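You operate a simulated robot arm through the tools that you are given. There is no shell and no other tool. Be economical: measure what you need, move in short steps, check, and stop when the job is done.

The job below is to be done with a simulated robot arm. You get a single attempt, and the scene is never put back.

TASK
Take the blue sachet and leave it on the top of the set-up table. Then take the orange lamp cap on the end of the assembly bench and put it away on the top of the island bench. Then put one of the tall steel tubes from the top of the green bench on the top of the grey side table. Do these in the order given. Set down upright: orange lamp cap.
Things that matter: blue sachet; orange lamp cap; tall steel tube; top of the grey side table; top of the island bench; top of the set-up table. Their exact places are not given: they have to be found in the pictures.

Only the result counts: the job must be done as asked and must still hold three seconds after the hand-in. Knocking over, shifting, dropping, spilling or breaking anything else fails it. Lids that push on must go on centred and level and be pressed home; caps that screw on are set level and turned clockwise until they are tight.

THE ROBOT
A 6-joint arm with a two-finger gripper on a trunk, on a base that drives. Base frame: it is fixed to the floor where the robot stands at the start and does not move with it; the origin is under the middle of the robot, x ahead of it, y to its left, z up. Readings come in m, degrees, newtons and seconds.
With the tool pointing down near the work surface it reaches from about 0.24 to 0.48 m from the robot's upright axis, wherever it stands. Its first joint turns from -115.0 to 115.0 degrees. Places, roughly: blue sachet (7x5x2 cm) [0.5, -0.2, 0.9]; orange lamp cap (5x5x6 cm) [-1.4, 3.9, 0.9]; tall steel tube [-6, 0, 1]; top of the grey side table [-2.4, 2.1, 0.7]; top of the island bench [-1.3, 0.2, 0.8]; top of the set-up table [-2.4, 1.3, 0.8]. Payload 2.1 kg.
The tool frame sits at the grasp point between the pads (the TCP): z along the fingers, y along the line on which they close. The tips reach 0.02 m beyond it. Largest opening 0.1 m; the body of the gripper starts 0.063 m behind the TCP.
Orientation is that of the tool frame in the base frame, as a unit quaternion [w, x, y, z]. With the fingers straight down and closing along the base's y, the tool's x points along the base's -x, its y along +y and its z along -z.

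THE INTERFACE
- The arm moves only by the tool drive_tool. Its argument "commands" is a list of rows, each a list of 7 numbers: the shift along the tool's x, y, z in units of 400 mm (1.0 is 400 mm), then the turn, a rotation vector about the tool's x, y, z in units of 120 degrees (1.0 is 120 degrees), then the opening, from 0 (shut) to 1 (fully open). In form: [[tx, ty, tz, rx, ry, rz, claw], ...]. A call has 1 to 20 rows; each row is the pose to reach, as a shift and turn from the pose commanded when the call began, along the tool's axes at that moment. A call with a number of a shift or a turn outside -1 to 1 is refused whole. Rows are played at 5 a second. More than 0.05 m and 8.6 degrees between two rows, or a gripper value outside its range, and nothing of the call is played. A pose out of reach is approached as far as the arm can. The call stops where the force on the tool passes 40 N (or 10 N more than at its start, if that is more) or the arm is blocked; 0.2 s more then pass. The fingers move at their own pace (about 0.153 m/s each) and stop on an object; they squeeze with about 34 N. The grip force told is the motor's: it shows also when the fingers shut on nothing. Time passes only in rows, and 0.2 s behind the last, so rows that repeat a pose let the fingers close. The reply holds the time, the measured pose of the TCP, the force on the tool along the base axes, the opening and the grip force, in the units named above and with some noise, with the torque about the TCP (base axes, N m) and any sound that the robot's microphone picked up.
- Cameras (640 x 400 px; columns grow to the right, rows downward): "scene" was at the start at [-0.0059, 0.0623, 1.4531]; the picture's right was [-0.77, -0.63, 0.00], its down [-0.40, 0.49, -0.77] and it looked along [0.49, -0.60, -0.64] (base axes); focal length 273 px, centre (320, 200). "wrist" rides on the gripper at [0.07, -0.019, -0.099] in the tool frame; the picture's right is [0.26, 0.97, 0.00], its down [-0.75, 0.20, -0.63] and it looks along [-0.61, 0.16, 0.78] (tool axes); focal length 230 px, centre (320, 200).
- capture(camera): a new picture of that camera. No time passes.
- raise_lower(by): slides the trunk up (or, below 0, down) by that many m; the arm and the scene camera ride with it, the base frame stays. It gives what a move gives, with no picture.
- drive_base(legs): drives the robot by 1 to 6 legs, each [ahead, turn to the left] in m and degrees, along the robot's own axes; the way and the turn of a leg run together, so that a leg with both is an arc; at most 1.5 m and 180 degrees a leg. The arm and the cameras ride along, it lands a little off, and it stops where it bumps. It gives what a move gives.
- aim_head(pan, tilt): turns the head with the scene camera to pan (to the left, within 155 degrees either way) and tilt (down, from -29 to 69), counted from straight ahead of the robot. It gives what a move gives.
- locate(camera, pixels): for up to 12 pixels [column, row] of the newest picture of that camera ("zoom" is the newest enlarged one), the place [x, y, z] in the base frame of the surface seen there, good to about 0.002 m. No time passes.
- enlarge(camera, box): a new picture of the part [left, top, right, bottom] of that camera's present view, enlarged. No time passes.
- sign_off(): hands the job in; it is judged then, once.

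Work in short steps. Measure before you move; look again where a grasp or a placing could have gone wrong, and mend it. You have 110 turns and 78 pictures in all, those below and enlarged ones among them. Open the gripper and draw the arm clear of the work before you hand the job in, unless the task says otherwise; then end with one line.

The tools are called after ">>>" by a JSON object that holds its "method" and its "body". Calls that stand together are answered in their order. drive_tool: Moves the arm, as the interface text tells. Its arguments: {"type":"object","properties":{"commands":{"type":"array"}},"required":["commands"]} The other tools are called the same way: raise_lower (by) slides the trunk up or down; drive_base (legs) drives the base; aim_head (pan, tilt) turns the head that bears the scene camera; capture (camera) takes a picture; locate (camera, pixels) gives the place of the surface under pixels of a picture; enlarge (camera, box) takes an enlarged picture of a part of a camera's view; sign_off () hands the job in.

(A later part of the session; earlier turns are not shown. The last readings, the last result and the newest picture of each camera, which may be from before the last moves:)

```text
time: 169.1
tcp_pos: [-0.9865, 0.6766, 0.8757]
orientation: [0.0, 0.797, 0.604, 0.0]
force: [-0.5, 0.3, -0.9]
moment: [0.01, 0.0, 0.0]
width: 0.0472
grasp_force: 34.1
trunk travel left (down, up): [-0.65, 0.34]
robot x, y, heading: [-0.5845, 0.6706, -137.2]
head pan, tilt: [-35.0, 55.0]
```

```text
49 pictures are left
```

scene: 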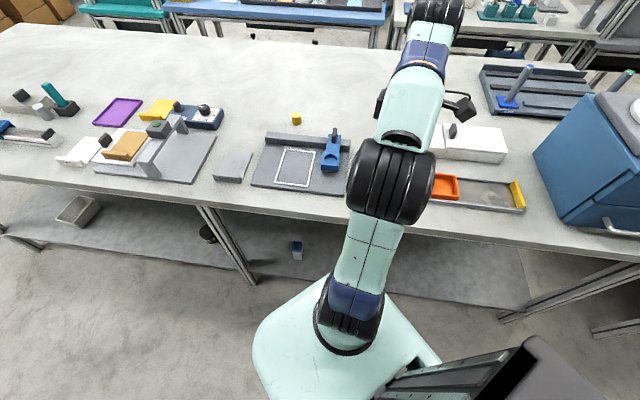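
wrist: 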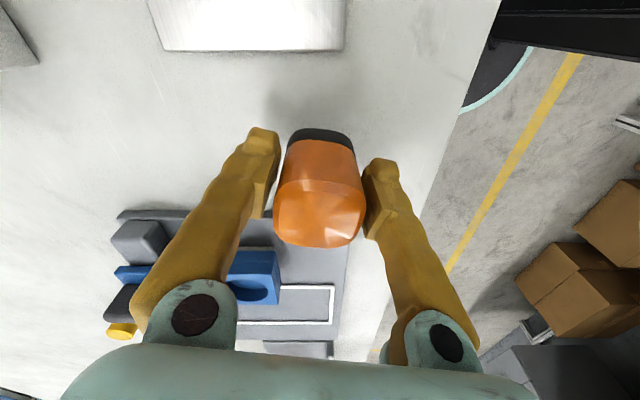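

Clear of neighbours. I lower 0.0205 m to contact, open, and rise straight up.

>>> {"method": "drive_tool", "body": {"commands": [[0, 0, 0.03, 0, 0, 0, 0], [0, 0, 0.0505, 0, 0, 0, 0], [0, 0, 0.0505, 0, 0, 0, 0], [0, 0, 0.0505, 0, 0, 0, 0.85], [0, 0, 0.0505, 0, 0, 0, 0.85], [0, 0, 0.0505, 0, 0, 0, 0.85], [0, 0, -0.05, 0, 0, 0, 0.85], [0, 0, -0.15, 0, 0, 0, 0.85], [0, 0, -0.25, 0, 0, 0, 0.85], [0, 0.08, -0.32, 0, 0, 0, 0.85], [0, 0.16, -0.39, 0, 0, 0, 0.85], [0, 0.24, -0.46, 0, 0, 0, 0.85], [0, 0.26, -0.48, 0, 0, 0, 0.85]]}}

>>> {"method": "capture", "body": {"camera": "wrist"}}

```text
time: 171.9
tcp_pos: [-0.8845, 0.6472, 1.0684]
orientation: [0.0, 0.797, 0.604, 0.0]
force: [0.2, 0.8, 0.4]
moment: [0.03, 0.01, -0.01]
width: 0.0851
grasp_force: 0.0
trunk travel left (down, up): [-0.65, 0.34]
robot x, y, heading: [-0.5831, 0.6768, -137.5]
head pan, tilt: [-35.0, 55.0]
```

```text
48 pictures are left
```

wrist: 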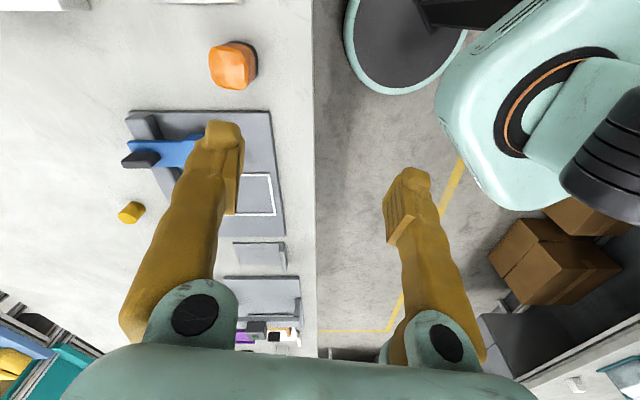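

The orange cap stands upright on the island at (232,65). Now I drive back around to (-3.2,3.3) and look west for the green bench.

>>> {"method": "drive_base", "body": {"legs": [[0, -136.5], [1.5, 0], [1.05, 0], [0, 93], [1.5, 0], [1.3, 0]]}}

>>> {"method": "aim_head", "body": {"pan": 35, "tilt": 15}}

>>> {"method": "capture", "body": {"camera": "scene"}}

```text
time: 207.1
tcp_pos: [-3.359, 3.5027, 1.0687]
orientation: [0.0, 0.966, 0.257, 0.0]
force: [0.0, 0.9, -0.5]
moment: [0.01, -0.01, 0.0]
width: 0.0848
grasp_force: 0.2
trunk travel left (down, up): [-0.65, 0.34]
robot x, y, heading: [-3.1281, 3.3136, 178.3]
head pan, tilt: [-35.0, 55.0]
```

```text
time: 208.5
tcp_pos: [-3.3587, 3.5009, 1.069]
orientation: [0.0, 0.966, 0.257, 0.0]
force: [0.1, -0.3, 0.8]
moment: [-0.02, -0.01, -0.02]
width: 0.0851
grasp_force: 0.1
trunk travel left (down, up): [-0.65, 0.34]
robot x, y, heading: [-3.1245, 3.3123, 178.3]
head pan, tilt: [35.0, 15.0]
```

```text
47 pictures are left
```

scene: 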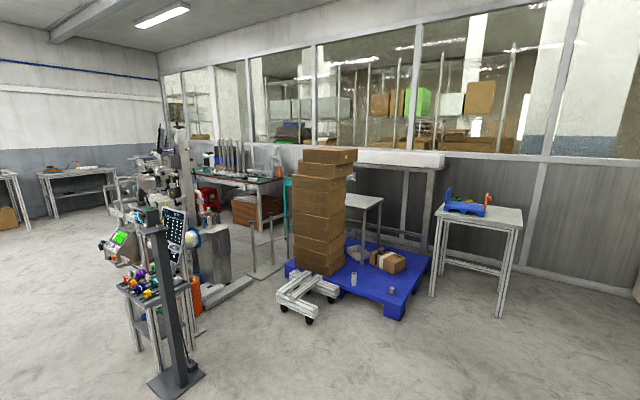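

Tall tubes stand on a bench at (235,165). I zoom in and locate them and obstacles.

>>> {"method": "enlarge", "body": {"camera": "scene", "box": [150, 110, 310, 290]}}

>>> {"method": "locate", "body": {"camera": "scene", "pixels": [[221, 165], [232, 175], [241, 165], [255, 181], [230, 184], [265, 240], [210, 290], [195, 380], [285, 270], [300, 310], [310, 160], [120, 230]]}}

```text
2.22 times, centred on (230, 200) of scene
```

zoom: 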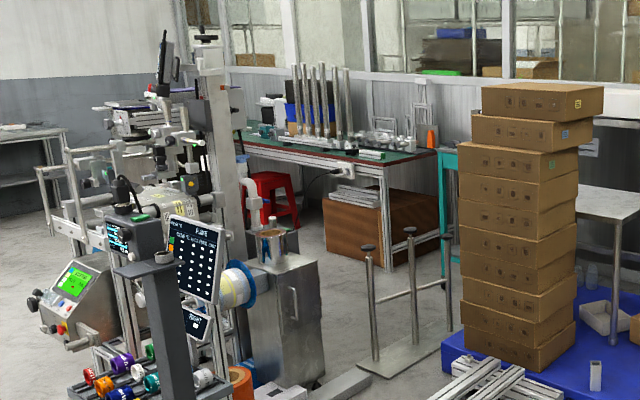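

```text
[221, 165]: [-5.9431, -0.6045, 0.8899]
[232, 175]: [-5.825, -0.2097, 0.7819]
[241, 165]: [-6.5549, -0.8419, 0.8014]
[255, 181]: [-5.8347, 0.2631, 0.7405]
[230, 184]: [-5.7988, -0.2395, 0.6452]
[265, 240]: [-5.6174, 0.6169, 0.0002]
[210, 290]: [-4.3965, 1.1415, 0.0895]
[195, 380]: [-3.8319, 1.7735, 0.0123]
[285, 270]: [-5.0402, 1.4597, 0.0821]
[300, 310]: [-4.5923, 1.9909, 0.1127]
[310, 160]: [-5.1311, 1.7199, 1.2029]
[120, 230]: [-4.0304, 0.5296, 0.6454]
```

The green bench is at x≈-5.83 along y. I drive south along the aisle at x≈-3.1 to look at the approach past the machine.

>>> {"method": "drive_base", "body": {"legs": [[0, 91.7], [1.5, 0], [1.5, 0], [0.5, 0]]}}

>>> {"method": "aim_head", "body": {"pan": -90, "tilt": 20}}

>>> {"method": "capture", "body": {"camera": "scene"}}

```text
time: 229.5
tcp_pos: [-3.2259, -0.4492, 1.0681]
orientation: [0.0, 0.482, 0.876, 0.0]
force: [-0.1, 0.5, 0.1]
moment: [0.02, 0.06, 0.01]
width: 0.085
grasp_force: 0.1
trunk travel left (down, up): [-0.65, 0.34]
robot x, y, heading: [-3.0446, -0.205, -89.4]
head pan, tilt: [35.0, 15.0]
```

```text
time: 231.6
tcp_pos: [-3.2268, -0.4481, 1.068]
orientation: [0.0, 0.481, 0.877, 0.0]
force: [-0.6, -0.5, 0.1]
moment: [0.01, -0.03, 0.01]
width: 0.0848
grasp_force: 0.0
trunk travel left (down, up): [-0.65, 0.34]
robot x, y, heading: [-3.0455, -0.2058, -89.2]
head pan, tilt: [-90.0, 20.0]
```

```text
45 pictures are left
```

scene: 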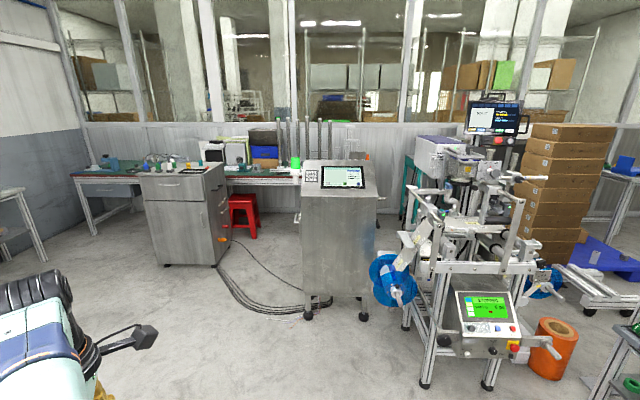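

I see the tubes at (305,135) behind a steel cabinet. I measure obstacles and free floor.

>>> {"method": "locate", "body": {"camera": "scene", "pixels": [[165, 262], [230, 245], [305, 310], [375, 295], [400, 320], [270, 178], [245, 222], [280, 230], [290, 200], [385, 210], [250, 290], [405, 220]]}}

>>> {"method": "enlarge", "body": {"camera": "scene", "box": [200, 100, 460, 260]}}

```text
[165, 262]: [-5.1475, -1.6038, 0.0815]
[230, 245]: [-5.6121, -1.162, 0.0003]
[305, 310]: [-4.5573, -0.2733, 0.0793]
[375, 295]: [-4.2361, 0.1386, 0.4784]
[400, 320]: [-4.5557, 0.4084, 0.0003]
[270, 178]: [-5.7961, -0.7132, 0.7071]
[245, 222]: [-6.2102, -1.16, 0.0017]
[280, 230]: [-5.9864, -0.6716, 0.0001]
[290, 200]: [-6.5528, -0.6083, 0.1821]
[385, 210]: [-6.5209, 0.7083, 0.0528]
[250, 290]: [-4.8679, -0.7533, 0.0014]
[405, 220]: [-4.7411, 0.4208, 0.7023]
```

```text
2.46 times, centred on (330, 180) of scene
```

zoom: 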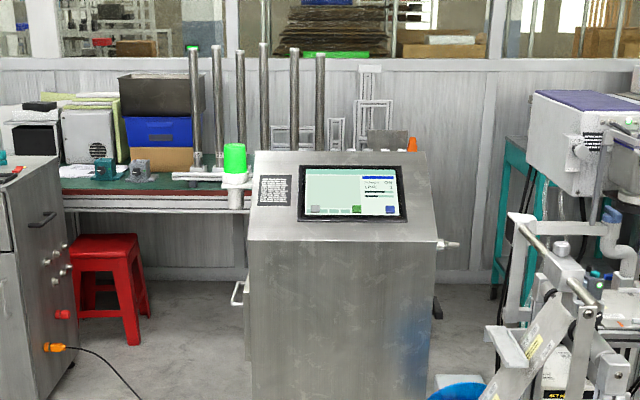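

Gap between the two cabinets (y -1.15…-0.3) is crossed by floor cables. I zoom in on these and measure.

>>> {"method": "enlarge", "body": {"camera": "scene", "box": [200, 220, 340, 330]}}

```text
3.64 times, centred on (270, 275) of scene
```

zoom: 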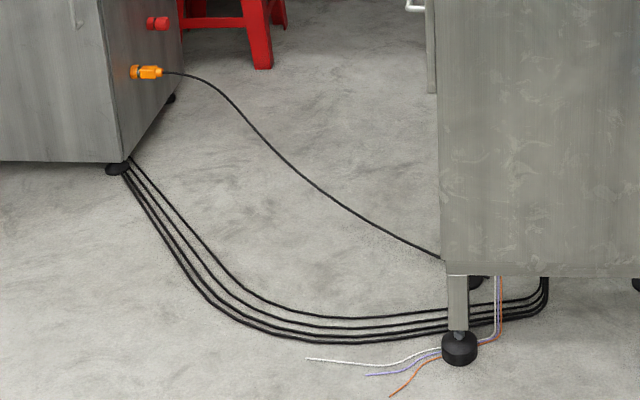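

>>> {"method": "locate", "body": {"camera": "zoom", "pixels": [[150, 72], [215, 90], [265, 142], [320, 188], [380, 227], [430, 254], [205, 240], [240, 294], [300, 314], [400, 320]]}}

```text
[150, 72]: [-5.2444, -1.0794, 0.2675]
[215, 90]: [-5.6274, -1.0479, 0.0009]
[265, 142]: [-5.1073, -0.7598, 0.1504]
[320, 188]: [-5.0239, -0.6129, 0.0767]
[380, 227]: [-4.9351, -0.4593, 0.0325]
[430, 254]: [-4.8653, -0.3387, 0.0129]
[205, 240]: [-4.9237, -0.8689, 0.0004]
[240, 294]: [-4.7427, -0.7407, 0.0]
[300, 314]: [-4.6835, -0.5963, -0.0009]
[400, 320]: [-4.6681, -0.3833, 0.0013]
```

The hanging cable (z up to 0.27) blocks that gap, so a northern approach is likely better. I zoom on the tubes to place them.

>>> {"method": "enlarge", "body": {"camera": "scene", "box": [260, 105, 350, 195]}}

```text
4.44 times, centred on (305, 150) of scene
```

zoom: 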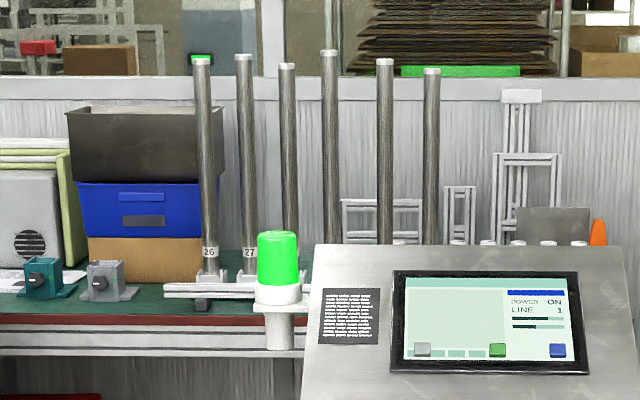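

>>> {"method": "locate", "body": {"camera": "zoom", "pixels": [[204, 150], [246, 150], [288, 150], [331, 150], [385, 150], [431, 150], [246, 58], [209, 252], [431, 75], [40, 322], [230, 300], [190, 265]]}}

```text
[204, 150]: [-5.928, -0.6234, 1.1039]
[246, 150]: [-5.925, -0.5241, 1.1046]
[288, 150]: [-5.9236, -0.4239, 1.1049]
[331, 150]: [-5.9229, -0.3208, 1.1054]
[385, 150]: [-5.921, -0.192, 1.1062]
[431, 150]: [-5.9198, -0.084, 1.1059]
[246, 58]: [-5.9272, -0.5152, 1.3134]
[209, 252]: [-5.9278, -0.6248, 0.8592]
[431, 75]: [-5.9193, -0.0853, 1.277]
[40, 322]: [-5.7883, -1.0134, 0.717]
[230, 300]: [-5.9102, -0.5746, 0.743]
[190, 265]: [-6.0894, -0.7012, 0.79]
```

Tubes stand with fronts at x≈-5.923 (y from -0.62 to -0.085, tops ≈1.28–1.31), bench edge x≈-5.79. I back up north and inspect the northern approach.

>>> {"method": "drive_base", "body": {"legs": [[-1.5, 0], [-1.3, 0], [0, -90], [0.6, 0]]}}

>>> {"method": "aim_head", "body": {"pan": 25, "tilt": 30}}

>>> {"method": "capture", "body": {"camera": "scene"}}

```text
time: 252.2
tcp_pos: [-3.8698, 2.8566, 1.069]
orientation: [0.001, 0.971, 0.238, 0.001]
force: [0.0, 0.0, 0.1]
moment: [0.01, 0.02, -0.01]
width: 0.0852
grasp_force: 0.1
trunk travel left (down, up): [-0.65, 0.34]
robot x, y, heading: [-3.6398, 2.6552, 176.0]
head pan, tilt: [-90.0, 20.0]
```

```text
time: 254.1
tcp_pos: [-3.8698, 2.8553, 1.0703]
orientation: [0.0, 0.971, 0.238, 0.0]
force: [0.2, 0.3, -0.1]
moment: [0.0, 0.0, 0.0]
width: 0.0847
grasp_force: 0.0
trunk travel left (down, up): [-0.65, 0.34]
robot x, y, heading: [-3.6476, 2.6571, 176.1]
head pan, tilt: [25.0, 30.0]
```

```text
41 pictures are left
```

scene: 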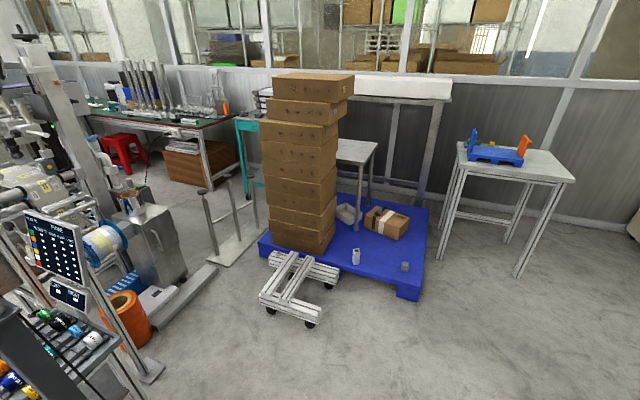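

>>> {"method": "locate", "body": {"camera": "scene", "pixels": [[260, 296], [312, 322], [215, 268], [150, 315], [210, 262], [265, 222], [230, 180], [258, 242], [185, 280], [200, 210], [265, 265], [205, 188]]}}

>>> {"method": "enlarge", "body": {"camera": "scene", "box": [100, 110, 360, 330]}}

```text
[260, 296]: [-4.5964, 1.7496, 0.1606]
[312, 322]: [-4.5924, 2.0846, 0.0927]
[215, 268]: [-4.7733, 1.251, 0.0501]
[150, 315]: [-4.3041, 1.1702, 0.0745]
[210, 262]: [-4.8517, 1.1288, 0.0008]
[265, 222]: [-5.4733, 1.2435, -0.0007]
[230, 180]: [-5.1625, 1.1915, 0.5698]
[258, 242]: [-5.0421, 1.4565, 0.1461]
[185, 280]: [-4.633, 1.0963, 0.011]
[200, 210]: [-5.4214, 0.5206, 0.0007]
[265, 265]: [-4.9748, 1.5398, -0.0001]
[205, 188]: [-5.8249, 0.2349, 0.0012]
```

```text
1.82 times, centred on (230, 220) of scene
```

zoom: 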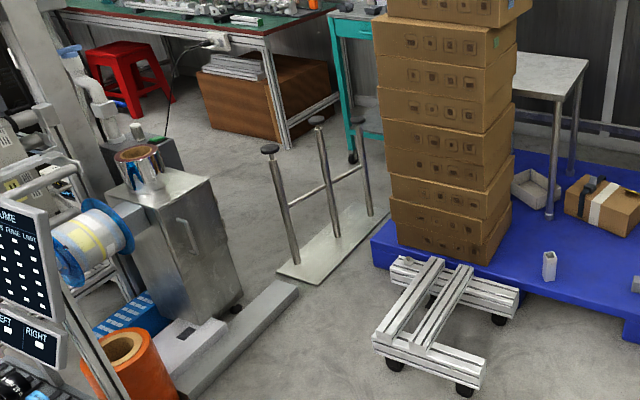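

I measure the stand's plate, the rail end, and the pallet corner exactly to see whether the robot can pass between.

>>> {"method": "locate", "body": {"camera": "zoom", "pixels": [[279, 274], [317, 284], [386, 214], [352, 206], [296, 287], [285, 281], [373, 245], [402, 258], [375, 350], [235, 310], [195, 175], [213, 165]]}}

```text
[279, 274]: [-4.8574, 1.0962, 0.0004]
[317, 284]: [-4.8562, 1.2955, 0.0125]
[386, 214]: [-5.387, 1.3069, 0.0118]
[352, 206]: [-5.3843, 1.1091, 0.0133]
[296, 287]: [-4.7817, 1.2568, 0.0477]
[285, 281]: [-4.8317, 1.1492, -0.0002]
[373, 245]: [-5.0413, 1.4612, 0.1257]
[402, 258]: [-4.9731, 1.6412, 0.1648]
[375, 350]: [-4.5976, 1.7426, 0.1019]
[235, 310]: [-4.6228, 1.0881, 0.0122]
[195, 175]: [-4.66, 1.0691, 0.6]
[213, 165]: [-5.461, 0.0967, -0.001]
```

The north is closed (stand–rail gap ~0.1 m, stand–pallet ~0.15 m). I return to the gap between the two steel cabinets and inspect it closely.

>>> {"method": "drive_base", "body": {"legs": [[-0.58, 0], [0, 94], [1.5, 0], [1.5, 0], [0.45, 0], [0, -90]]}}

>>> {"method": "drive_base", "body": {"legs": [[0.85, 0]]}}

>>> {"method": "aim_head", "body": {"pan": 0, "tilt": 35}}

>>> {"method": "capture", "body": {"camera": "scene"}}

```text
time: 281.3
tcp_pos: [-3.224, -0.5948, 1.0686]
orientation: [0.0, 0.957, 0.291, 0.0]
force: [-0.4, -0.9, 0.1]
moment: [0.0, 0.02, -0.01]
width: 0.0851
grasp_force: 0.0
trunk travel left (down, up): [-0.65, 0.34]
robot x, y, heading: [-2.9801, -0.7703, -177.8]
head pan, tilt: [25.0, 30.0]
```

```text
time: 285.8
tcp_pos: [-4.0674, -0.6267, 1.0685]
orientation: [0.0, 0.957, 0.29, 0.0]
force: [-0.6, 0.5, -0.1]
moment: [0.04, -0.01, 0.02]
width: 0.0852
grasp_force: 0.0
trunk travel left (down, up): [-0.65, 0.34]
robot x, y, heading: [-3.8234, -0.8021, -177.9]
head pan, tilt: [25.0, 30.0]
```

```text
time: 286.7
tcp_pos: [-4.0687, -0.6275, 1.0687]
orientation: [0.0, 0.957, 0.29, 0.001]
force: [0.3, -0.2, 0.4]
moment: [0.0, -0.01, -0.02]
width: 0.085
grasp_force: 0.0
trunk travel left (down, up): [-0.65, 0.34]
robot x, y, heading: [-3.8194, -0.8041, -177.6]
head pan, tilt: [0.0, 35.0]
```

```text
39 pictures are left
```

scene: 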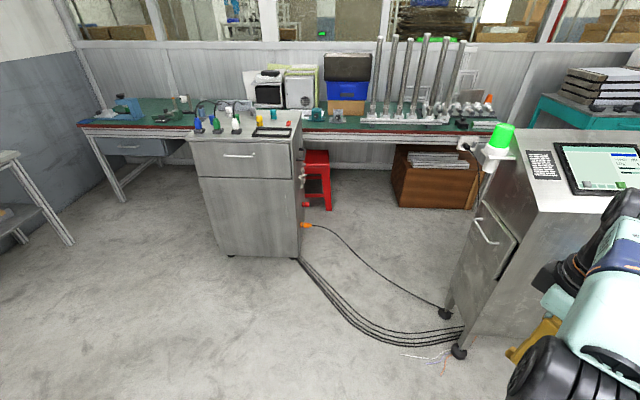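

Now I measure the cabinet corners, bench edge, cables and stool.

>>> {"method": "locate", "body": {"camera": "scene", "pixels": [[225, 253], [300, 250], [190, 140], [293, 137], [300, 112], [304, 210], [185, 133], [385, 135], [312, 226], [340, 245], [457, 350], [443, 312]]}}

>>> {"method": "enlarge", "body": {"camera": "scene", "box": [330, 20, 530, 220]}}

```text
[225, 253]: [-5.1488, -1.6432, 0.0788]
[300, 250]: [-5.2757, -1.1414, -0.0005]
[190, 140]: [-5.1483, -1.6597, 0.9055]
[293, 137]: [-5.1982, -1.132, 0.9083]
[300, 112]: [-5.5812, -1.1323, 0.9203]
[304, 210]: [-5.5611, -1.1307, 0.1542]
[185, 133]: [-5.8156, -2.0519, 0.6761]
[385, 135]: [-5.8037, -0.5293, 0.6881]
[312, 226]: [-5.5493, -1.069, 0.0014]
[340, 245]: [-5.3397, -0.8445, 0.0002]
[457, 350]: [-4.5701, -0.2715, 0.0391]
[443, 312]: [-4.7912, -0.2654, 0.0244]
```

```text
2.00 times, centred on (430, 120) of scene
```

zoom: 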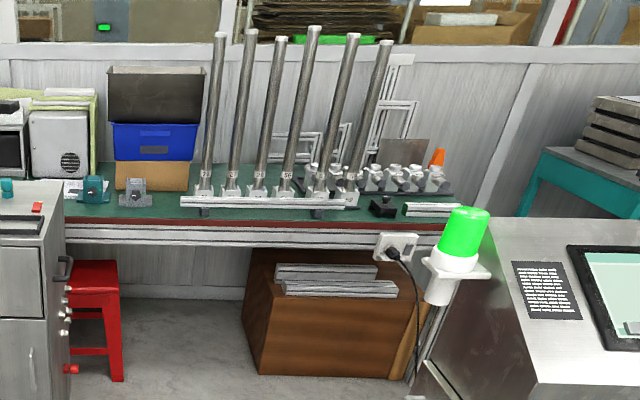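

The only way is across the cables, lowest next to the right cabinet. I check the lamp's and cabinet's protrusion there first.

>>> {"method": "locate", "body": {"camera": "scene", "pixels": [[490, 150], [487, 160], [497, 135], [512, 135], [489, 190], [484, 225], [475, 230], [425, 300], [398, 280], [360, 255], [330, 231]]}}

```text
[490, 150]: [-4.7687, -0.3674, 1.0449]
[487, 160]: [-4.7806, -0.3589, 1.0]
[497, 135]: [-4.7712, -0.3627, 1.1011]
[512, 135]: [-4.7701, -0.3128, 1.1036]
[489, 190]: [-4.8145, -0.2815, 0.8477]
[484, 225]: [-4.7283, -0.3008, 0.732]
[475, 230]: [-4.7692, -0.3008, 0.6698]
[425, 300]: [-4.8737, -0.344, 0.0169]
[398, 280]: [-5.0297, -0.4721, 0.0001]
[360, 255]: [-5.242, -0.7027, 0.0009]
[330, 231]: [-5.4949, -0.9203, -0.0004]
```

Lamp protrudes to y=-0.37. I line up at (-4.3,-0.63) facing away (arm then trails clear) so I can back in, with the trunk raised.

>>> {"method": "raise_lower", "body": {"by": 0.33}}

>>> {"method": "drive_base", "body": {"legs": [[0, 156.7], [-0.5, 0], [0, 21]]}}

>>> {"method": "aim_head", "body": {"pan": 155, "tilt": 55}}

>>> {"method": "capture", "body": {"camera": "scene"}}

```text
time: 290.0
tcp_pos: [-4.0682, -0.6275, 1.3987]
orientation: [0.0, 0.957, 0.29, 0.0]
force: [0.2, -0.4, -0.1]
moment: [-0.03, -0.01, 0.0]
width: 0.0852
grasp_force: 0.1
trunk travel left (down, up): [-0.98, 0.01]
robot x, y, heading: [-3.8215, -0.8051, -177.9]
head pan, tilt: [0.0, 35.0]
```

```text
time: 300.3
tcp_pos: [-4.0547, -0.7887, 1.4002]
orientation: [0.0, -0.24, 0.971, 0.001]
force: [-1.1, 0.3, -0.2]
moment: [0.0, -0.02, 0.01]
width: 0.0851
grasp_force: 0.1
trunk travel left (down, up): [-0.98, 0.01]
robot x, y, heading: [-4.2802, -0.5874, -3.8]
head pan, tilt: [0.0, 35.0]
```

```text
time: 302.7
tcp_pos: [-4.0555, -0.7886, 1.3978]
orientation: [0.0, -0.241, 0.971, 0.001]
force: [0.1, 0.4, 0.2]
moment: [0.0, 0.0, -0.01]
width: 0.0847
grasp_force: 0.1
trunk travel left (down, up): [-0.98, 0.01]
robot x, y, heading: [-4.2835, -0.5891, -4.0]
head pan, tilt: [154.7, 55.0]
```

```text
37 pictures are left
```

scene: 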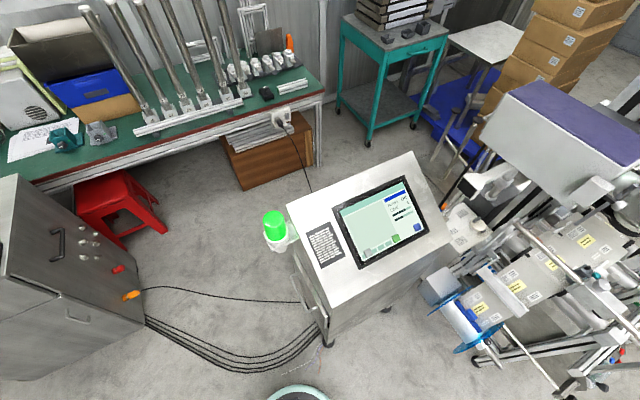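

I'm at (-4.28,-0.59). I turn to +8° and back in along y≈-0.65, in short legs, checking for bumps.

>>> {"method": "drive_base", "body": {"legs": [[0, 12], [-0.25, 0]]}}

>>> {"method": "capture", "body": {"camera": "scene"}}

```text
time: 305.3
tcp_pos: [-4.2638, -0.7716, 1.3976]
orientation: [-0.002, -0.34, 0.941, 0.0]
force: [0.4, 0.2, -0.5]
moment: [0.01, 0.0, -0.02]
width: 0.0851
grasp_force: 0.1
trunk travel left (down, up): [-0.98, 0.01]
robot x, y, heading: [-4.5307, -0.6236, 8.0]
head pan, tilt: [154.7, 55.0]
```

```text
36 pictures are left
```

scene: 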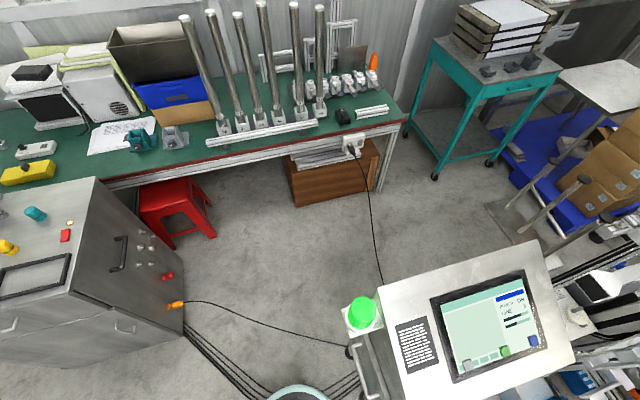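

No contact so far; I continue backing in.

>>> {"method": "drive_base", "body": {"legs": [[-0.15, 0], [-0.2, 0]]}}

>>> {"method": "capture", "body": {"camera": "scene"}}

```text
time: 308.3
tcp_pos: [-4.5301, -0.806, 1.3751]
orientation: [-0.031, -0.34, 0.94, 0.001]
force: [-2.1, 0.9, 0.0]
moment: [0.07, -0.18, -0.01]
width: 0.085
grasp_force: 0.0
trunk travel left (down, up): [-0.98, 0.01]
robot x, y, heading: [-4.8743, -0.6746, 8.1]
head pan, tilt: [154.7, 55.0]
stopped in leg 2: the robot was blocked; the commanded pose is now the measured one
```

```text
35 pictures are left
```

scene: 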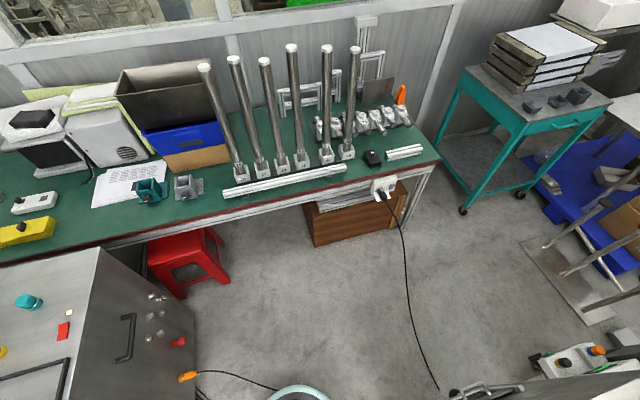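

The robot got blocked and tilts about 3.5°: it is riding on something. I look down behind at the base.

>>> {"method": "aim_head", "body": {"pan": 155, "tilt": 69}}

>>> {"method": "capture", "body": {"camera": "scene"}}

```text
time: 309.1
tcp_pos: [-4.5549, -0.8064, 1.3755]
orientation: [-0.024, -0.341, 0.94, -0.001]
force: [-0.4, -0.5, -1.7]
moment: [0.02, -0.08, 0.0]
width: 0.0849
grasp_force: 0.0
trunk travel left (down, up): [-0.98, 0.01]
robot x, y, heading: [-4.8787, -0.6733, 8.0]
head pan, tilt: [154.7, 68.8]
```

```text
34 pictures are left
```

scene: 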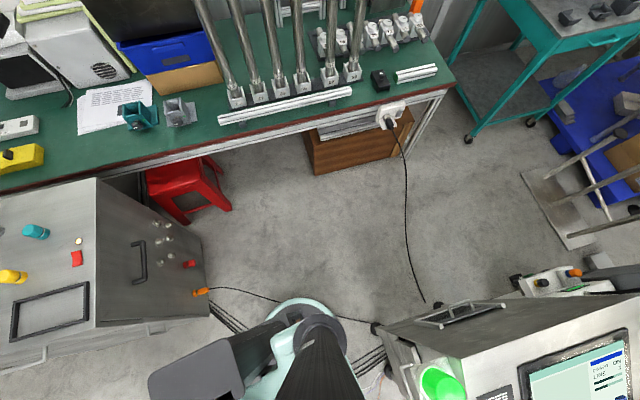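

>>> {"method": "enlarge", "body": {"camera": "scene", "box": [180, 260, 420, 400]}}

```text
2.67 times, centred on (300, 330) of scene
```

zoom: 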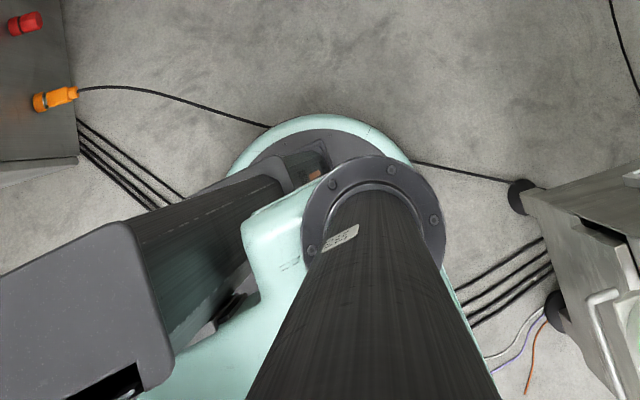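

I pull forward a bit to see whether it levels out again.

>>> {"method": "drive_base", "body": {"legs": [[0.12, 0]]}}

>>> {"method": "enlarge", "body": {"camera": "scene", "box": [180, 220, 420, 400]}}

```text
time: 310.8
tcp_pos: [-4.4766, -0.7972, 1.3893]
orientation: [-0.001, -0.338, 0.941, -0.011]
force: [0.8, 0.4, 1.1]
moment: [0.01, 0.07, 0.03]
width: 0.0848
grasp_force: 0.1
trunk travel left (down, up): [-0.98, 0.01]
robot x, y, heading: [-4.7563, -0.6589, 8.2]
head pan, tilt: [154.7, 68.8]
stopped in leg 1: the robot was blocked; the commanded pose is now the measured one
```

```text
2.22 times, centred on (300, 310) of scene
```

zoom: 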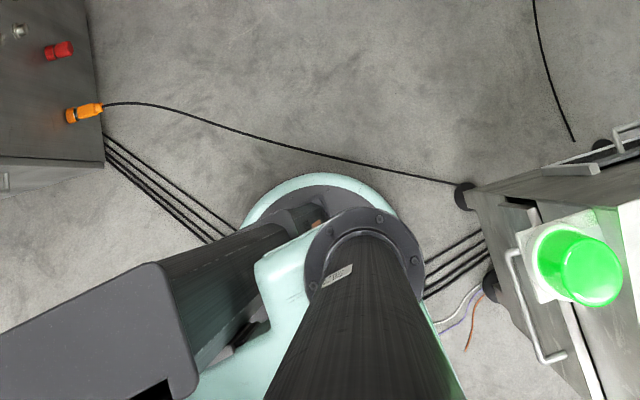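

I check whether the hanging cable moved: locating points along it in this zoom.

>>> {"method": "locate", "body": {"camera": "zoom", "pixels": [[150, 103], [200, 119], [250, 135], [300, 149], [350, 162], [400, 173], [440, 181], [160, 172], [205, 216], [455, 245], [320, 176], [82, 113]]}}

```text
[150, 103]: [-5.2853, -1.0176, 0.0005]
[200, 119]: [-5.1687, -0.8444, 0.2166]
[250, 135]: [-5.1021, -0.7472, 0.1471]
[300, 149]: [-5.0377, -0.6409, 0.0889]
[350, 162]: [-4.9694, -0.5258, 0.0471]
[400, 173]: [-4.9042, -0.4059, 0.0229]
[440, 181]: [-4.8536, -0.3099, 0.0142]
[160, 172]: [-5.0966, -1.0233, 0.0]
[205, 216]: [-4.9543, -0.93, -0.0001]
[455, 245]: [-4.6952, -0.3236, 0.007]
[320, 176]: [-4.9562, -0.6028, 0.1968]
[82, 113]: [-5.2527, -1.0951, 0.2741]
```

The hanging cable hasn't moved (it seems fixed), and the tilt is small. I lower the trunk for stability and check the pose before trying again.

>>> {"method": "raise_lower", "body": {"by": -0.3}}

>>> {"method": "drive_base", "body": {"legs": [[-0.1, 0]]}}

```text
time: 313.8
tcp_pos: [-4.4665, -0.796, 1.0867]
orientation: [-0.004, -0.339, 0.941, -0.01]
force: [0.3, 0.2, -0.8]
moment: [-0.01, 0.03, 0.03]
width: 0.0849
grasp_force: 0.0
trunk travel left (down, up): [-0.68, 0.31]
robot x, y, heading: [-4.7607, -0.6603, 8.3]
head pan, tilt: [154.7, 68.8]
```

```text
time: 315.0
tcp_pos: [-4.5637, -0.8104, 1.0878]
orientation: [-0.005, -0.338, 0.941, -0.01]
force: [0.4, 0.2, 0.2]
moment: [0.02, 0.02, 0.02]
width: 0.085
grasp_force: 0.0
trunk travel left (down, up): [-0.68, 0.31]
robot x, y, heading: [-4.8551, -0.6683, 8.1]
head pan, tilt: [154.7, 68.8]
```

No block this time (the residual tilt is just the frozen arm pose). I continue in small legs.

>>> {"method": "drive_base", "body": {"legs": [[-0.08, 0]]}}

>>> {"method": "enlarge", "body": {"camera": "scene", "box": [180, 220, 420, 400]}}

```text
time: 316.0
tcp_pos: [-4.642, -0.8219, 1.0879]
orientation: [-0.005, -0.337, 0.942, -0.01]
force: [-0.7, 0.2, 0.5]
moment: [-0.01, -0.01, -0.02]
width: 0.0848
grasp_force: 0.2
trunk travel left (down, up): [-0.68, 0.31]
robot x, y, heading: [-4.9333, -0.6853, 8.1]
head pan, tilt: [154.7, 68.8]
```

```text
2.22 times, centred on (300, 310) of scene
```

zoom: 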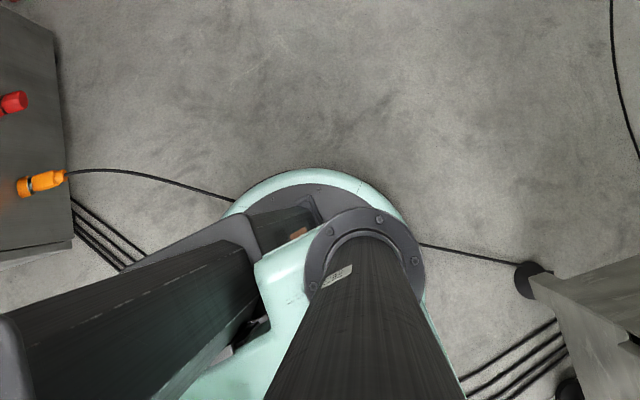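

It passes the cable freely, so the cable is no obstacle. I carry on backing into the pocket toward (-5.35,-0.25), then look at the tubes.

>>> {"method": "drive_base", "body": {"legs": [[-0.1, 0], [0, -54], [-0.25, 0], [-0.2, 0]]}}

>>> {"method": "aim_head", "body": {"pan": -130, "tilt": 35}}

>>> {"method": "capture", "body": {"camera": "scene"}}

```text
time: 322.2
tcp_pos: [-5.282, -0.6999, 1.0867]
orientation: [-0.008, 0.12, 0.993, -0.007]
force: [-0.1, 0.9, 0.9]
moment: [0.0, -0.01, 0.03]
width: 0.0851
grasp_force: 0.1
trunk travel left (down, up): [-0.68, 0.31]
robot x, y, heading: [-5.3449, -0.381, -45.2]
head pan, tilt: [154.7, 68.8]
```

```text
time: 326.1
tcp_pos: [-5.2824, -0.7, 1.0875]
orientation: [-0.009, 0.12, 0.993, -0.007]
force: [-0.7, -0.2, 0.5]
moment: [-0.01, 0.0, 0.02]
width: 0.0848
grasp_force: 0.0
trunk travel left (down, up): [-0.68, 0.31]
robot x, y, heading: [-5.3453, -0.3799, -45.3]
head pan, tilt: [-130.0, 35.0]
```

```text
30 pictures are left
```

scene: 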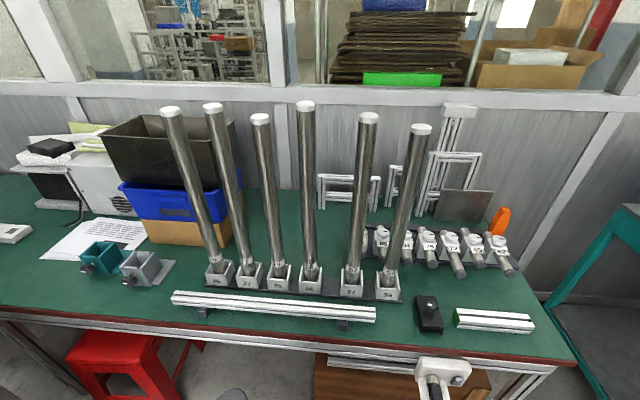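

The tubes stand in sockets; the rightmost tube's top is at (420,130). I measure tops, sockets, and surroundings.

>>> {"method": "locate", "body": {"camera": "scene", "pixels": [[420, 127], [413, 134], [429, 134], [368, 118], [390, 275], [389, 293], [305, 105], [416, 150], [400, 240], [540, 360], [335, 360], [421, 133]]}}

>>> {"method": "enlarge", "body": {"camera": "scene", "box": [330, 100, 490, 310]}}

```text
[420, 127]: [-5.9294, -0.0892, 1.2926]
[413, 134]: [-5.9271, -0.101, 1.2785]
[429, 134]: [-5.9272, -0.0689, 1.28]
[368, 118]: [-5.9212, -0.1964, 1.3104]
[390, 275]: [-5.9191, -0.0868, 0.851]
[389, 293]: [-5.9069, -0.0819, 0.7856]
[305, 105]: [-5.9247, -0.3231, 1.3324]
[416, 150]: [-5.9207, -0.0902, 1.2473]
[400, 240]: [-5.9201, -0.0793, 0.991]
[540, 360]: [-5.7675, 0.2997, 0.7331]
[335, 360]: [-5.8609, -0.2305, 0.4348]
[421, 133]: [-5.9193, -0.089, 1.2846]
```

```text
1.90 times, centred on (410, 205) of scene
```

zoom: 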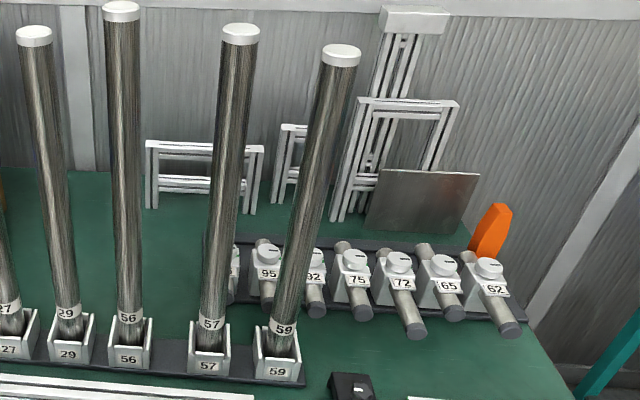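

Tube "59": centre ≈(-5.938,-0.086), top 1.293, sitting in a ~6 cm socket. I back to about (-5.55,-0.086), raise the trunk so the gripper clears all tops (1.333), then turn.

>>> {"method": "drive_base", "body": {"legs": [[0, -9.8], [-0.2, 0], [-0.155, 0]]}}

>>> {"method": "raise_lower", "body": {"by": 0.305}}

```text
time: 329.4
tcp_pos: [-5.54, -0.4149, 1.0882]
orientation: [-0.009, 0.205, 0.979, -0.006]
force: [0.0, -0.8, -0.7]
moment: [-0.01, 0.04, 0.02]
width: 0.0848
grasp_force: 0.0
trunk travel left (down, up): [-0.68, 0.31]
robot x, y, heading: [-5.55, -0.0862, -55.2]
head pan, tilt: [-130.0, 35.0]
```

```text
time: 332.4
tcp_pos: [-5.541, -0.4141, 1.3919]
orientation: [-0.009, 0.206, 0.979, -0.007]
force: [-0.6, -0.1, 0.0]
moment: [-0.03, 0.02, 0.03]
width: 0.085
grasp_force: 0.1
trunk travel left (down, up): [-0.985, 0.005]
robot x, y, heading: [-5.5518, -0.0894, -55.0]
head pan, tilt: [-130.0, 35.0]
```

Positioned. I turn -91° in small legs so the arm faces the tubes.

>>> {"method": "drive_base", "body": {"legs": [[0, -45], [0, -46.3]]}}

>>> {"method": "capture", "body": {"camera": "wrist"}}

```text
time: 337.0
tcp_pos: [-5.8733, -0.0905, 1.3912]
orientation: [-0.01, 0.842, 0.539, 0.003]
force: [-0.5, -0.2, -0.3]
moment: [0.0, 0.0, -0.01]
width: 0.0851
grasp_force: 0.1
trunk travel left (down, up): [-0.985, 0.005]
robot x, y, heading: [-5.5492, -0.0873, -146.1]
head pan, tilt: [-130.0, 35.0]
```

```text
28 pictures are left
```

wrist: 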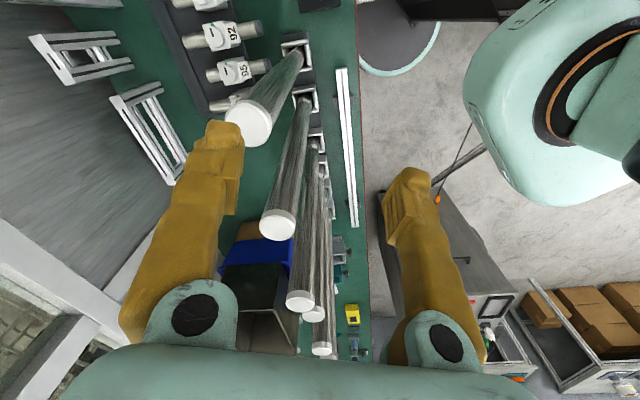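

I measure the nearest tube's top at (248,125) and its rim from here.

>>> {"method": "locate", "body": {"camera": "wrist", "pixels": [[248, 125], [230, 115], [268, 133], [252, 107], [246, 142], [278, 225], [282, 60], [290, 80], [303, 298]]}}

```text
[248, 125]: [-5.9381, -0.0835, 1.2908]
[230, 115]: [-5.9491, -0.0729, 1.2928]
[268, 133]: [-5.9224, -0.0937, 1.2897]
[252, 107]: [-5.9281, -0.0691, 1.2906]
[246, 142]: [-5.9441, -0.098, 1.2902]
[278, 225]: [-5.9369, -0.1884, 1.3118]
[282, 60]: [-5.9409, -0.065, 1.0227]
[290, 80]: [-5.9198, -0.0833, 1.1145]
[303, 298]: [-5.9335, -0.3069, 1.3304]
```

Tube top centre (-5.937,-0.084,1.291). I move above it at z≈1.335, making the tool exactly vertical with the fingers closing along x, fully open.

>>> {"method": "drive_tool", "body": {"commands": [[-0.0136, -0.0373, 0.0353, -0.0012, -0.0022, -0.0522, 1], [-0.0272, -0.0747, 0.0707, -0.0025, -0.0045, -0.1045, 1], [-0.0407, -0.112, 0.106, -0.0037, -0.0067, -0.1567, 1], [-0.0543, -0.1493, 0.1413, -0.0049, -0.009, -0.209, 1], [-0.0543, -0.1493, 0.1413, -0.0049, -0.009, -0.209, 1]]}}

>>> {"method": "capture", "body": {"camera": "wrist"}}

```text
time: 338.2
tcp_pos: [-5.9378, -0.0845, 1.3356]
orientation: [-0.001, 0.705, 0.709, -0.001]
force: [-0.1, 0.0, 0.7]
moment: [-0.01, -0.01, -0.05]
width: 0.1
grasp_force: 0.1
trunk travel left (down, up): [-0.985, 0.005]
robot x, y, heading: [-5.5457, -0.0917, -146.5]
head pan, tilt: [-130.0, 35.0]
```

```text
27 pictures are left
```

wrist: 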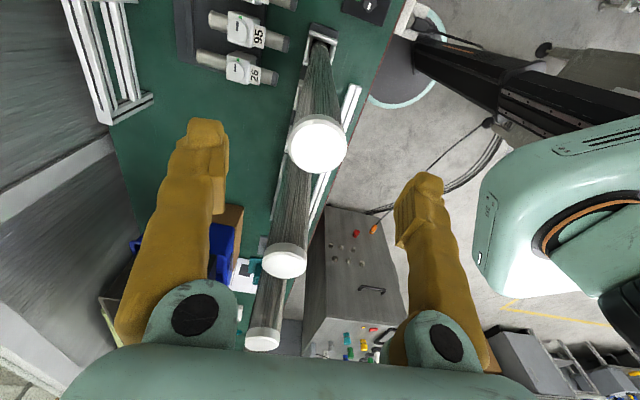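

Centred. I lower with the trunk by 0.08 (TCP≈1.255), keeping it vertical.

>>> {"method": "raise_lower", "body": {"by": -0.082}}

>>> {"method": "drive_tool", "body": {"commands": [[0, 0, 0, 0, 0, 0, 0], [0, 0, 0, 0, 0, 0, 0], [0, 0, 0, 0, 0, 0, 0], [0, 0, 0, 0, 0, 0, 0]]}}

```text
time: 339.4
tcp_pos: [-5.9369, -0.0852, 1.2533]
orientation: [-0.001, 0.705, 0.709, 0.0]
force: [0.3, -0.4, -0.8]
moment: [0.02, -0.04, 0.05]
width: 0.1
grasp_force: 0.1
trunk travel left (down, up): [-0.903, 0.087]
robot x, y, heading: [-5.5487, -0.0888, -146.3]
head pan, tilt: [-130.0, 35.0]
```

```text
time: 340.4
tcp_pos: [-5.9376, -0.0841, 1.2537]
orientation: [0.0, 0.705, 0.709, -0.001]
force: [-0.2, 0.2, 0.5]
moment: [-0.03, -0.02, -0.04]
width: 0.0382
grasp_force: 34.4
trunk travel left (down, up): [-0.903, 0.087]
robot x, y, heading: [-5.5487, -0.0924, -146.2]
head pan, tilt: [-130.0, 35.0]
```

Gripped at 3.8 cm. I raise the trunk straight up by 0.085.

>>> {"method": "raise_lower", "body": {"by": 0.085}}

>>> {"method": "capture", "body": {"camera": "wrist"}}

```text
time: 341.6
tcp_pos: [-5.9395, -0.0852, 1.3371]
orientation: [-0.001, 0.705, 0.709, 0.0]
force: [0.0, -0.3, -4.9]
moment: [-0.01, 0.0, -0.01]
width: 0.0384
grasp_force: 34.2
trunk travel left (down, up): [-0.988, 0.002]
robot x, y, heading: [-5.5466, -0.0891, -146.2]
head pan, tilt: [-130.0, 35.0]
```

```text
26 pictures are left
```

wrist: 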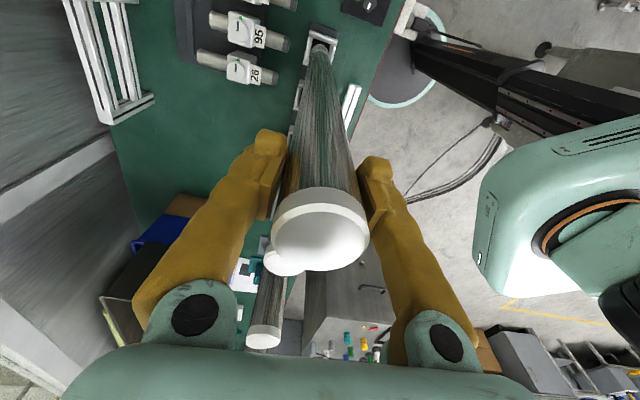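

The tube (≈0.5 kg) is up; I lift a bit more with the arm and look from the head camera before retracting.

>>> {"method": "drive_tool", "body": {"commands": [[0, 0, -0.03, 0, 0, 0, 0], [0, 0, -0.07, 0, 0, 0, 0], [0, 0, -0.07, 0, 0, 0, 0]]}}

>>> {"method": "aim_head", "body": {"pan": -65, "tilt": 50}}

>>> {"method": "capture", "body": {"camera": "scene"}}

```text
time: 342.4
tcp_pos: [-5.9392, -0.0844, 1.3669]
orientation: [0.0, 0.705, 0.709, 0.0]
force: [0.2, -0.1, -5.3]
moment: [0.0, 0.0, 0.0]
width: 0.0381
grasp_force: 33.9
trunk travel left (down, up): [-0.988, 0.002]
robot x, y, heading: [-5.5514, -0.0888, -146.2]
head pan, tilt: [-130.0, 35.0]
```

```text
time: 343.7
tcp_pos: [-5.94, -0.0845, 1.3663]
orientation: [0.0, 0.705, 0.709, -0.001]
force: [-0.1, -1.0, -4.7]
moment: [-0.01, 0.02, 0.01]
width: 0.0381
grasp_force: 34.0
trunk travel left (down, up): [-0.988, 0.002]
robot x, y, heading: [-5.5507, -0.0892, -146.0]
head pan, tilt: [-65.0, 50.0]
```

```text
25 pictures are left
```

scene: 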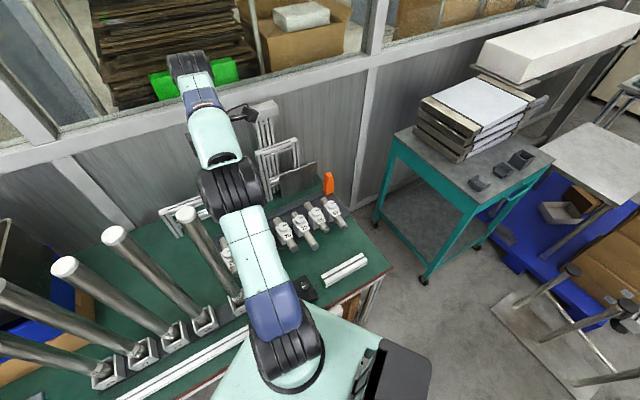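

The tube is clear of the socket. I retract 0.09 m and rise another 0.06 m.

>>> {"method": "drive_tool", "body": {"commands": [[0, 0.05, -0.03, 0, 0, 0, 0], [0, 0.1, -0.06, 0, 0, 0, 0], [0, 0.15, -0.09, 0, 0, 0, 0], [0, 0.2, -0.12, 0, 0, 0, 0], [0, 0.225, -0.15, 0, 0, 0, 0], [0, 0.225, -0.15, 0, 0, 0, 0]]}}

>>> {"method": "capture", "body": {"camera": "wrist"}}

```text
time: 345.1
tcp_pos: [-5.8496, -0.083, 1.4265]
orientation: [-0.001, 0.706, 0.709, 0.0]
force: [0.1, 0.5, -5.7]
moment: [-0.02, 0.04, 0.01]
width: 0.0383
grasp_force: 34.2
trunk travel left (down, up): [-0.988, 0.002]
robot x, y, heading: [-5.5456, -0.0861, -146.2]
head pan, tilt: [-65.0, 50.0]
```

```text
24 pictures are left
```

wrist: 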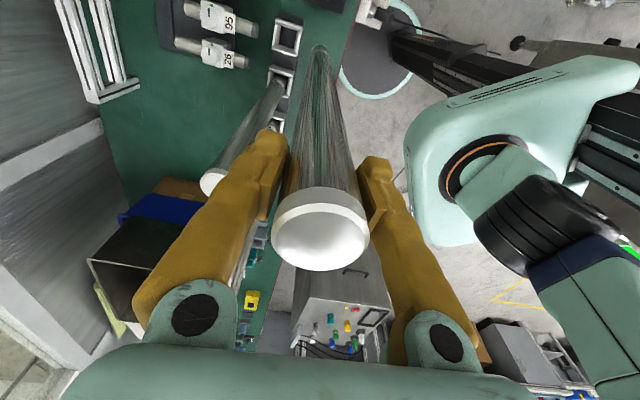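

Held well. I turn toward the exit, then lower the trunk for stability before crossing the cables.

>>> {"method": "drive_base", "body": {"legs": [[0, 50], [0, 48.2]]}}

>>> {"method": "raise_lower", "body": {"by": -0.3}}

>>> {"method": "drive_base", "body": {"legs": [[0.4, 0], [0.372, 0]]}}

```text
time: 350.0
tcp_pos: [-5.5089, -0.3875, 1.4276]
orientation: [0.001, -0.084, 0.996, -0.001]
force: [0.2, 0.0, -5.4]
moment: [-0.01, 0.01, 0.03]
width: 0.0383
grasp_force: 34.0
trunk travel left (down, up): [-0.988, 0.002]
robot x, y, heading: [-5.549, -0.0888, -46.9]
head pan, tilt: [-65.0, 50.0]
```

```text
time: 353.0
tcp_pos: [-5.5076, -0.3869, 1.126]
orientation: [-0.001, -0.084, 0.997, -0.001]
force: [0.8, 0.5, -5.6]
moment: [0.02, -0.01, -0.01]
width: 0.0384
grasp_force: 34.2
trunk travel left (down, up): [-0.688, 0.302]
robot x, y, heading: [-5.5485, -0.0882, -47.0]
head pan, tilt: [-65.0, 50.0]
```

```text
time: 357.5
tcp_pos: [-4.9868, -0.9508, 1.1261]
orientation: [-0.001, -0.079, 0.997, -0.001]
force: [-0.4, -0.1, -5.2]
moment: [0.01, 0.0, -0.01]
width: 0.0383
grasp_force: 34.3
trunk travel left (down, up): [-0.688, 0.302]
robot x, y, heading: [-5.0239, -0.6551, -47.4]
head pan, tilt: [-65.0, 50.0]
```

I turn to heading 0 and drive out in short legs.

>>> {"method": "drive_base", "body": {"legs": [[0, 46.5], [0.12, 0], [0.12, 0], [0.12, 0], [0.2, 0], [0.25, 0]]}}

```text
time: 363.0
tcp_pos: [-4.4762, -0.8346, 1.1419]
orientation: [0.034, -0.465, 0.884, -0.028]
force: [1.9, 0.8, -4.8]
moment: [-0.14, 0.53, -0.03]
width: 0.0384
grasp_force: 34.4
trunk travel left (down, up): [-0.688, 0.302]
robot x, y, heading: [-4.6413, -0.6576, -0.1]
head pan, tilt: [-65.0, 50.0]
stopped in leg 5: the robot was blocked; the commanded pose is now the measured one
```

Blocked at x=-4.64 with a lean backward. I wait briefly and recheck the pose.

>>> {"method": "aim_head", "body": {"pan": -20, "tilt": 60}}

>>> {"method": "capture", "body": {"camera": "scene"}}

>>> {"method": "capture", "body": {"camera": "wrist"}}

```text
time: 364.1
tcp_pos: [-4.4492, -0.8326, 1.1367]
orientation: [0.024, -0.468, 0.883, -0.021]
force: [-0.3, -0.6, -5.1]
moment: [0.05, 0.09, -0.01]
width: 0.0387
grasp_force: 33.8
trunk travel left (down, up): [-0.688, 0.302]
robot x, y, heading: [-4.6412, -0.658, -0.3]
head pan, tilt: [-20.0, 60.0]
```

```text
23 pictures are left
```

scene: 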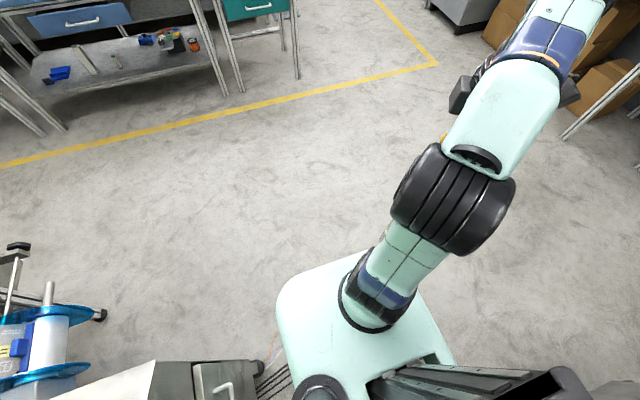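

```text
22 pictures are left
```

wrist: 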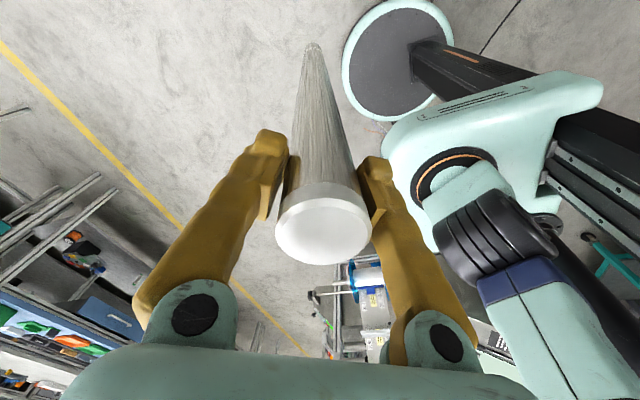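

The tube is still held. I continue with a short forward leg.

>>> {"method": "drive_base", "body": {"legs": [[0.1, 0]]}}

```text
time: 365.2
tcp_pos: [-4.3534, -0.834, 1.1376]
orientation: [0.025, -0.467, 0.883, -0.022]
force: [-0.9, 0.2, -5.2]
moment: [0.02, 0.11, -0.01]
width: 0.0383
grasp_force: 33.9
trunk travel left (down, up): [-0.688, 0.302]
robot x, y, heading: [-4.5387, -0.6601, -0.7]
head pan, tilt: [-20.0, 60.0]
```

Moving freely again. I straighten the tool to vertical and move it 5 cm outward.

>>> {"method": "drive_tool", "body": {"commands": [[0.01, -0.06, 0, -0.0148, 0.0056, 0, 0], [0.02, -0.123, 0, -0.0297, 0.0113, 0, 0], [0.02, -0.123, 0, -0.0297, 0.0113, 0, 0]]}}

>>> {"method": "capture", "body": {"camera": "wrist"}}

```text
time: 366.1
tcp_pos: [-4.3158, -0.866, 1.1402]
orientation: [-0.001, -0.467, 0.884, 0.001]
force: [-0.5, -0.5, -5.4]
moment: [0.0, 0.03, 0.04]
width: 0.0384
grasp_force: 34.0
trunk travel left (down, up): [-0.688, 0.302]
robot x, y, heading: [-4.5443, -0.6595, -0.2]
head pan, tilt: [-20.0, 60.0]
```

```text
21 pictures are left
```

wrist: 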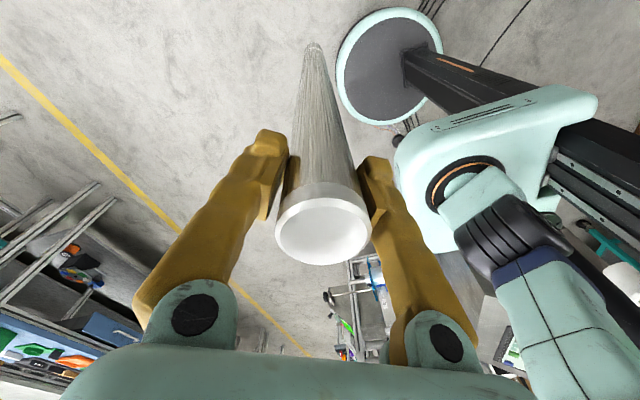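

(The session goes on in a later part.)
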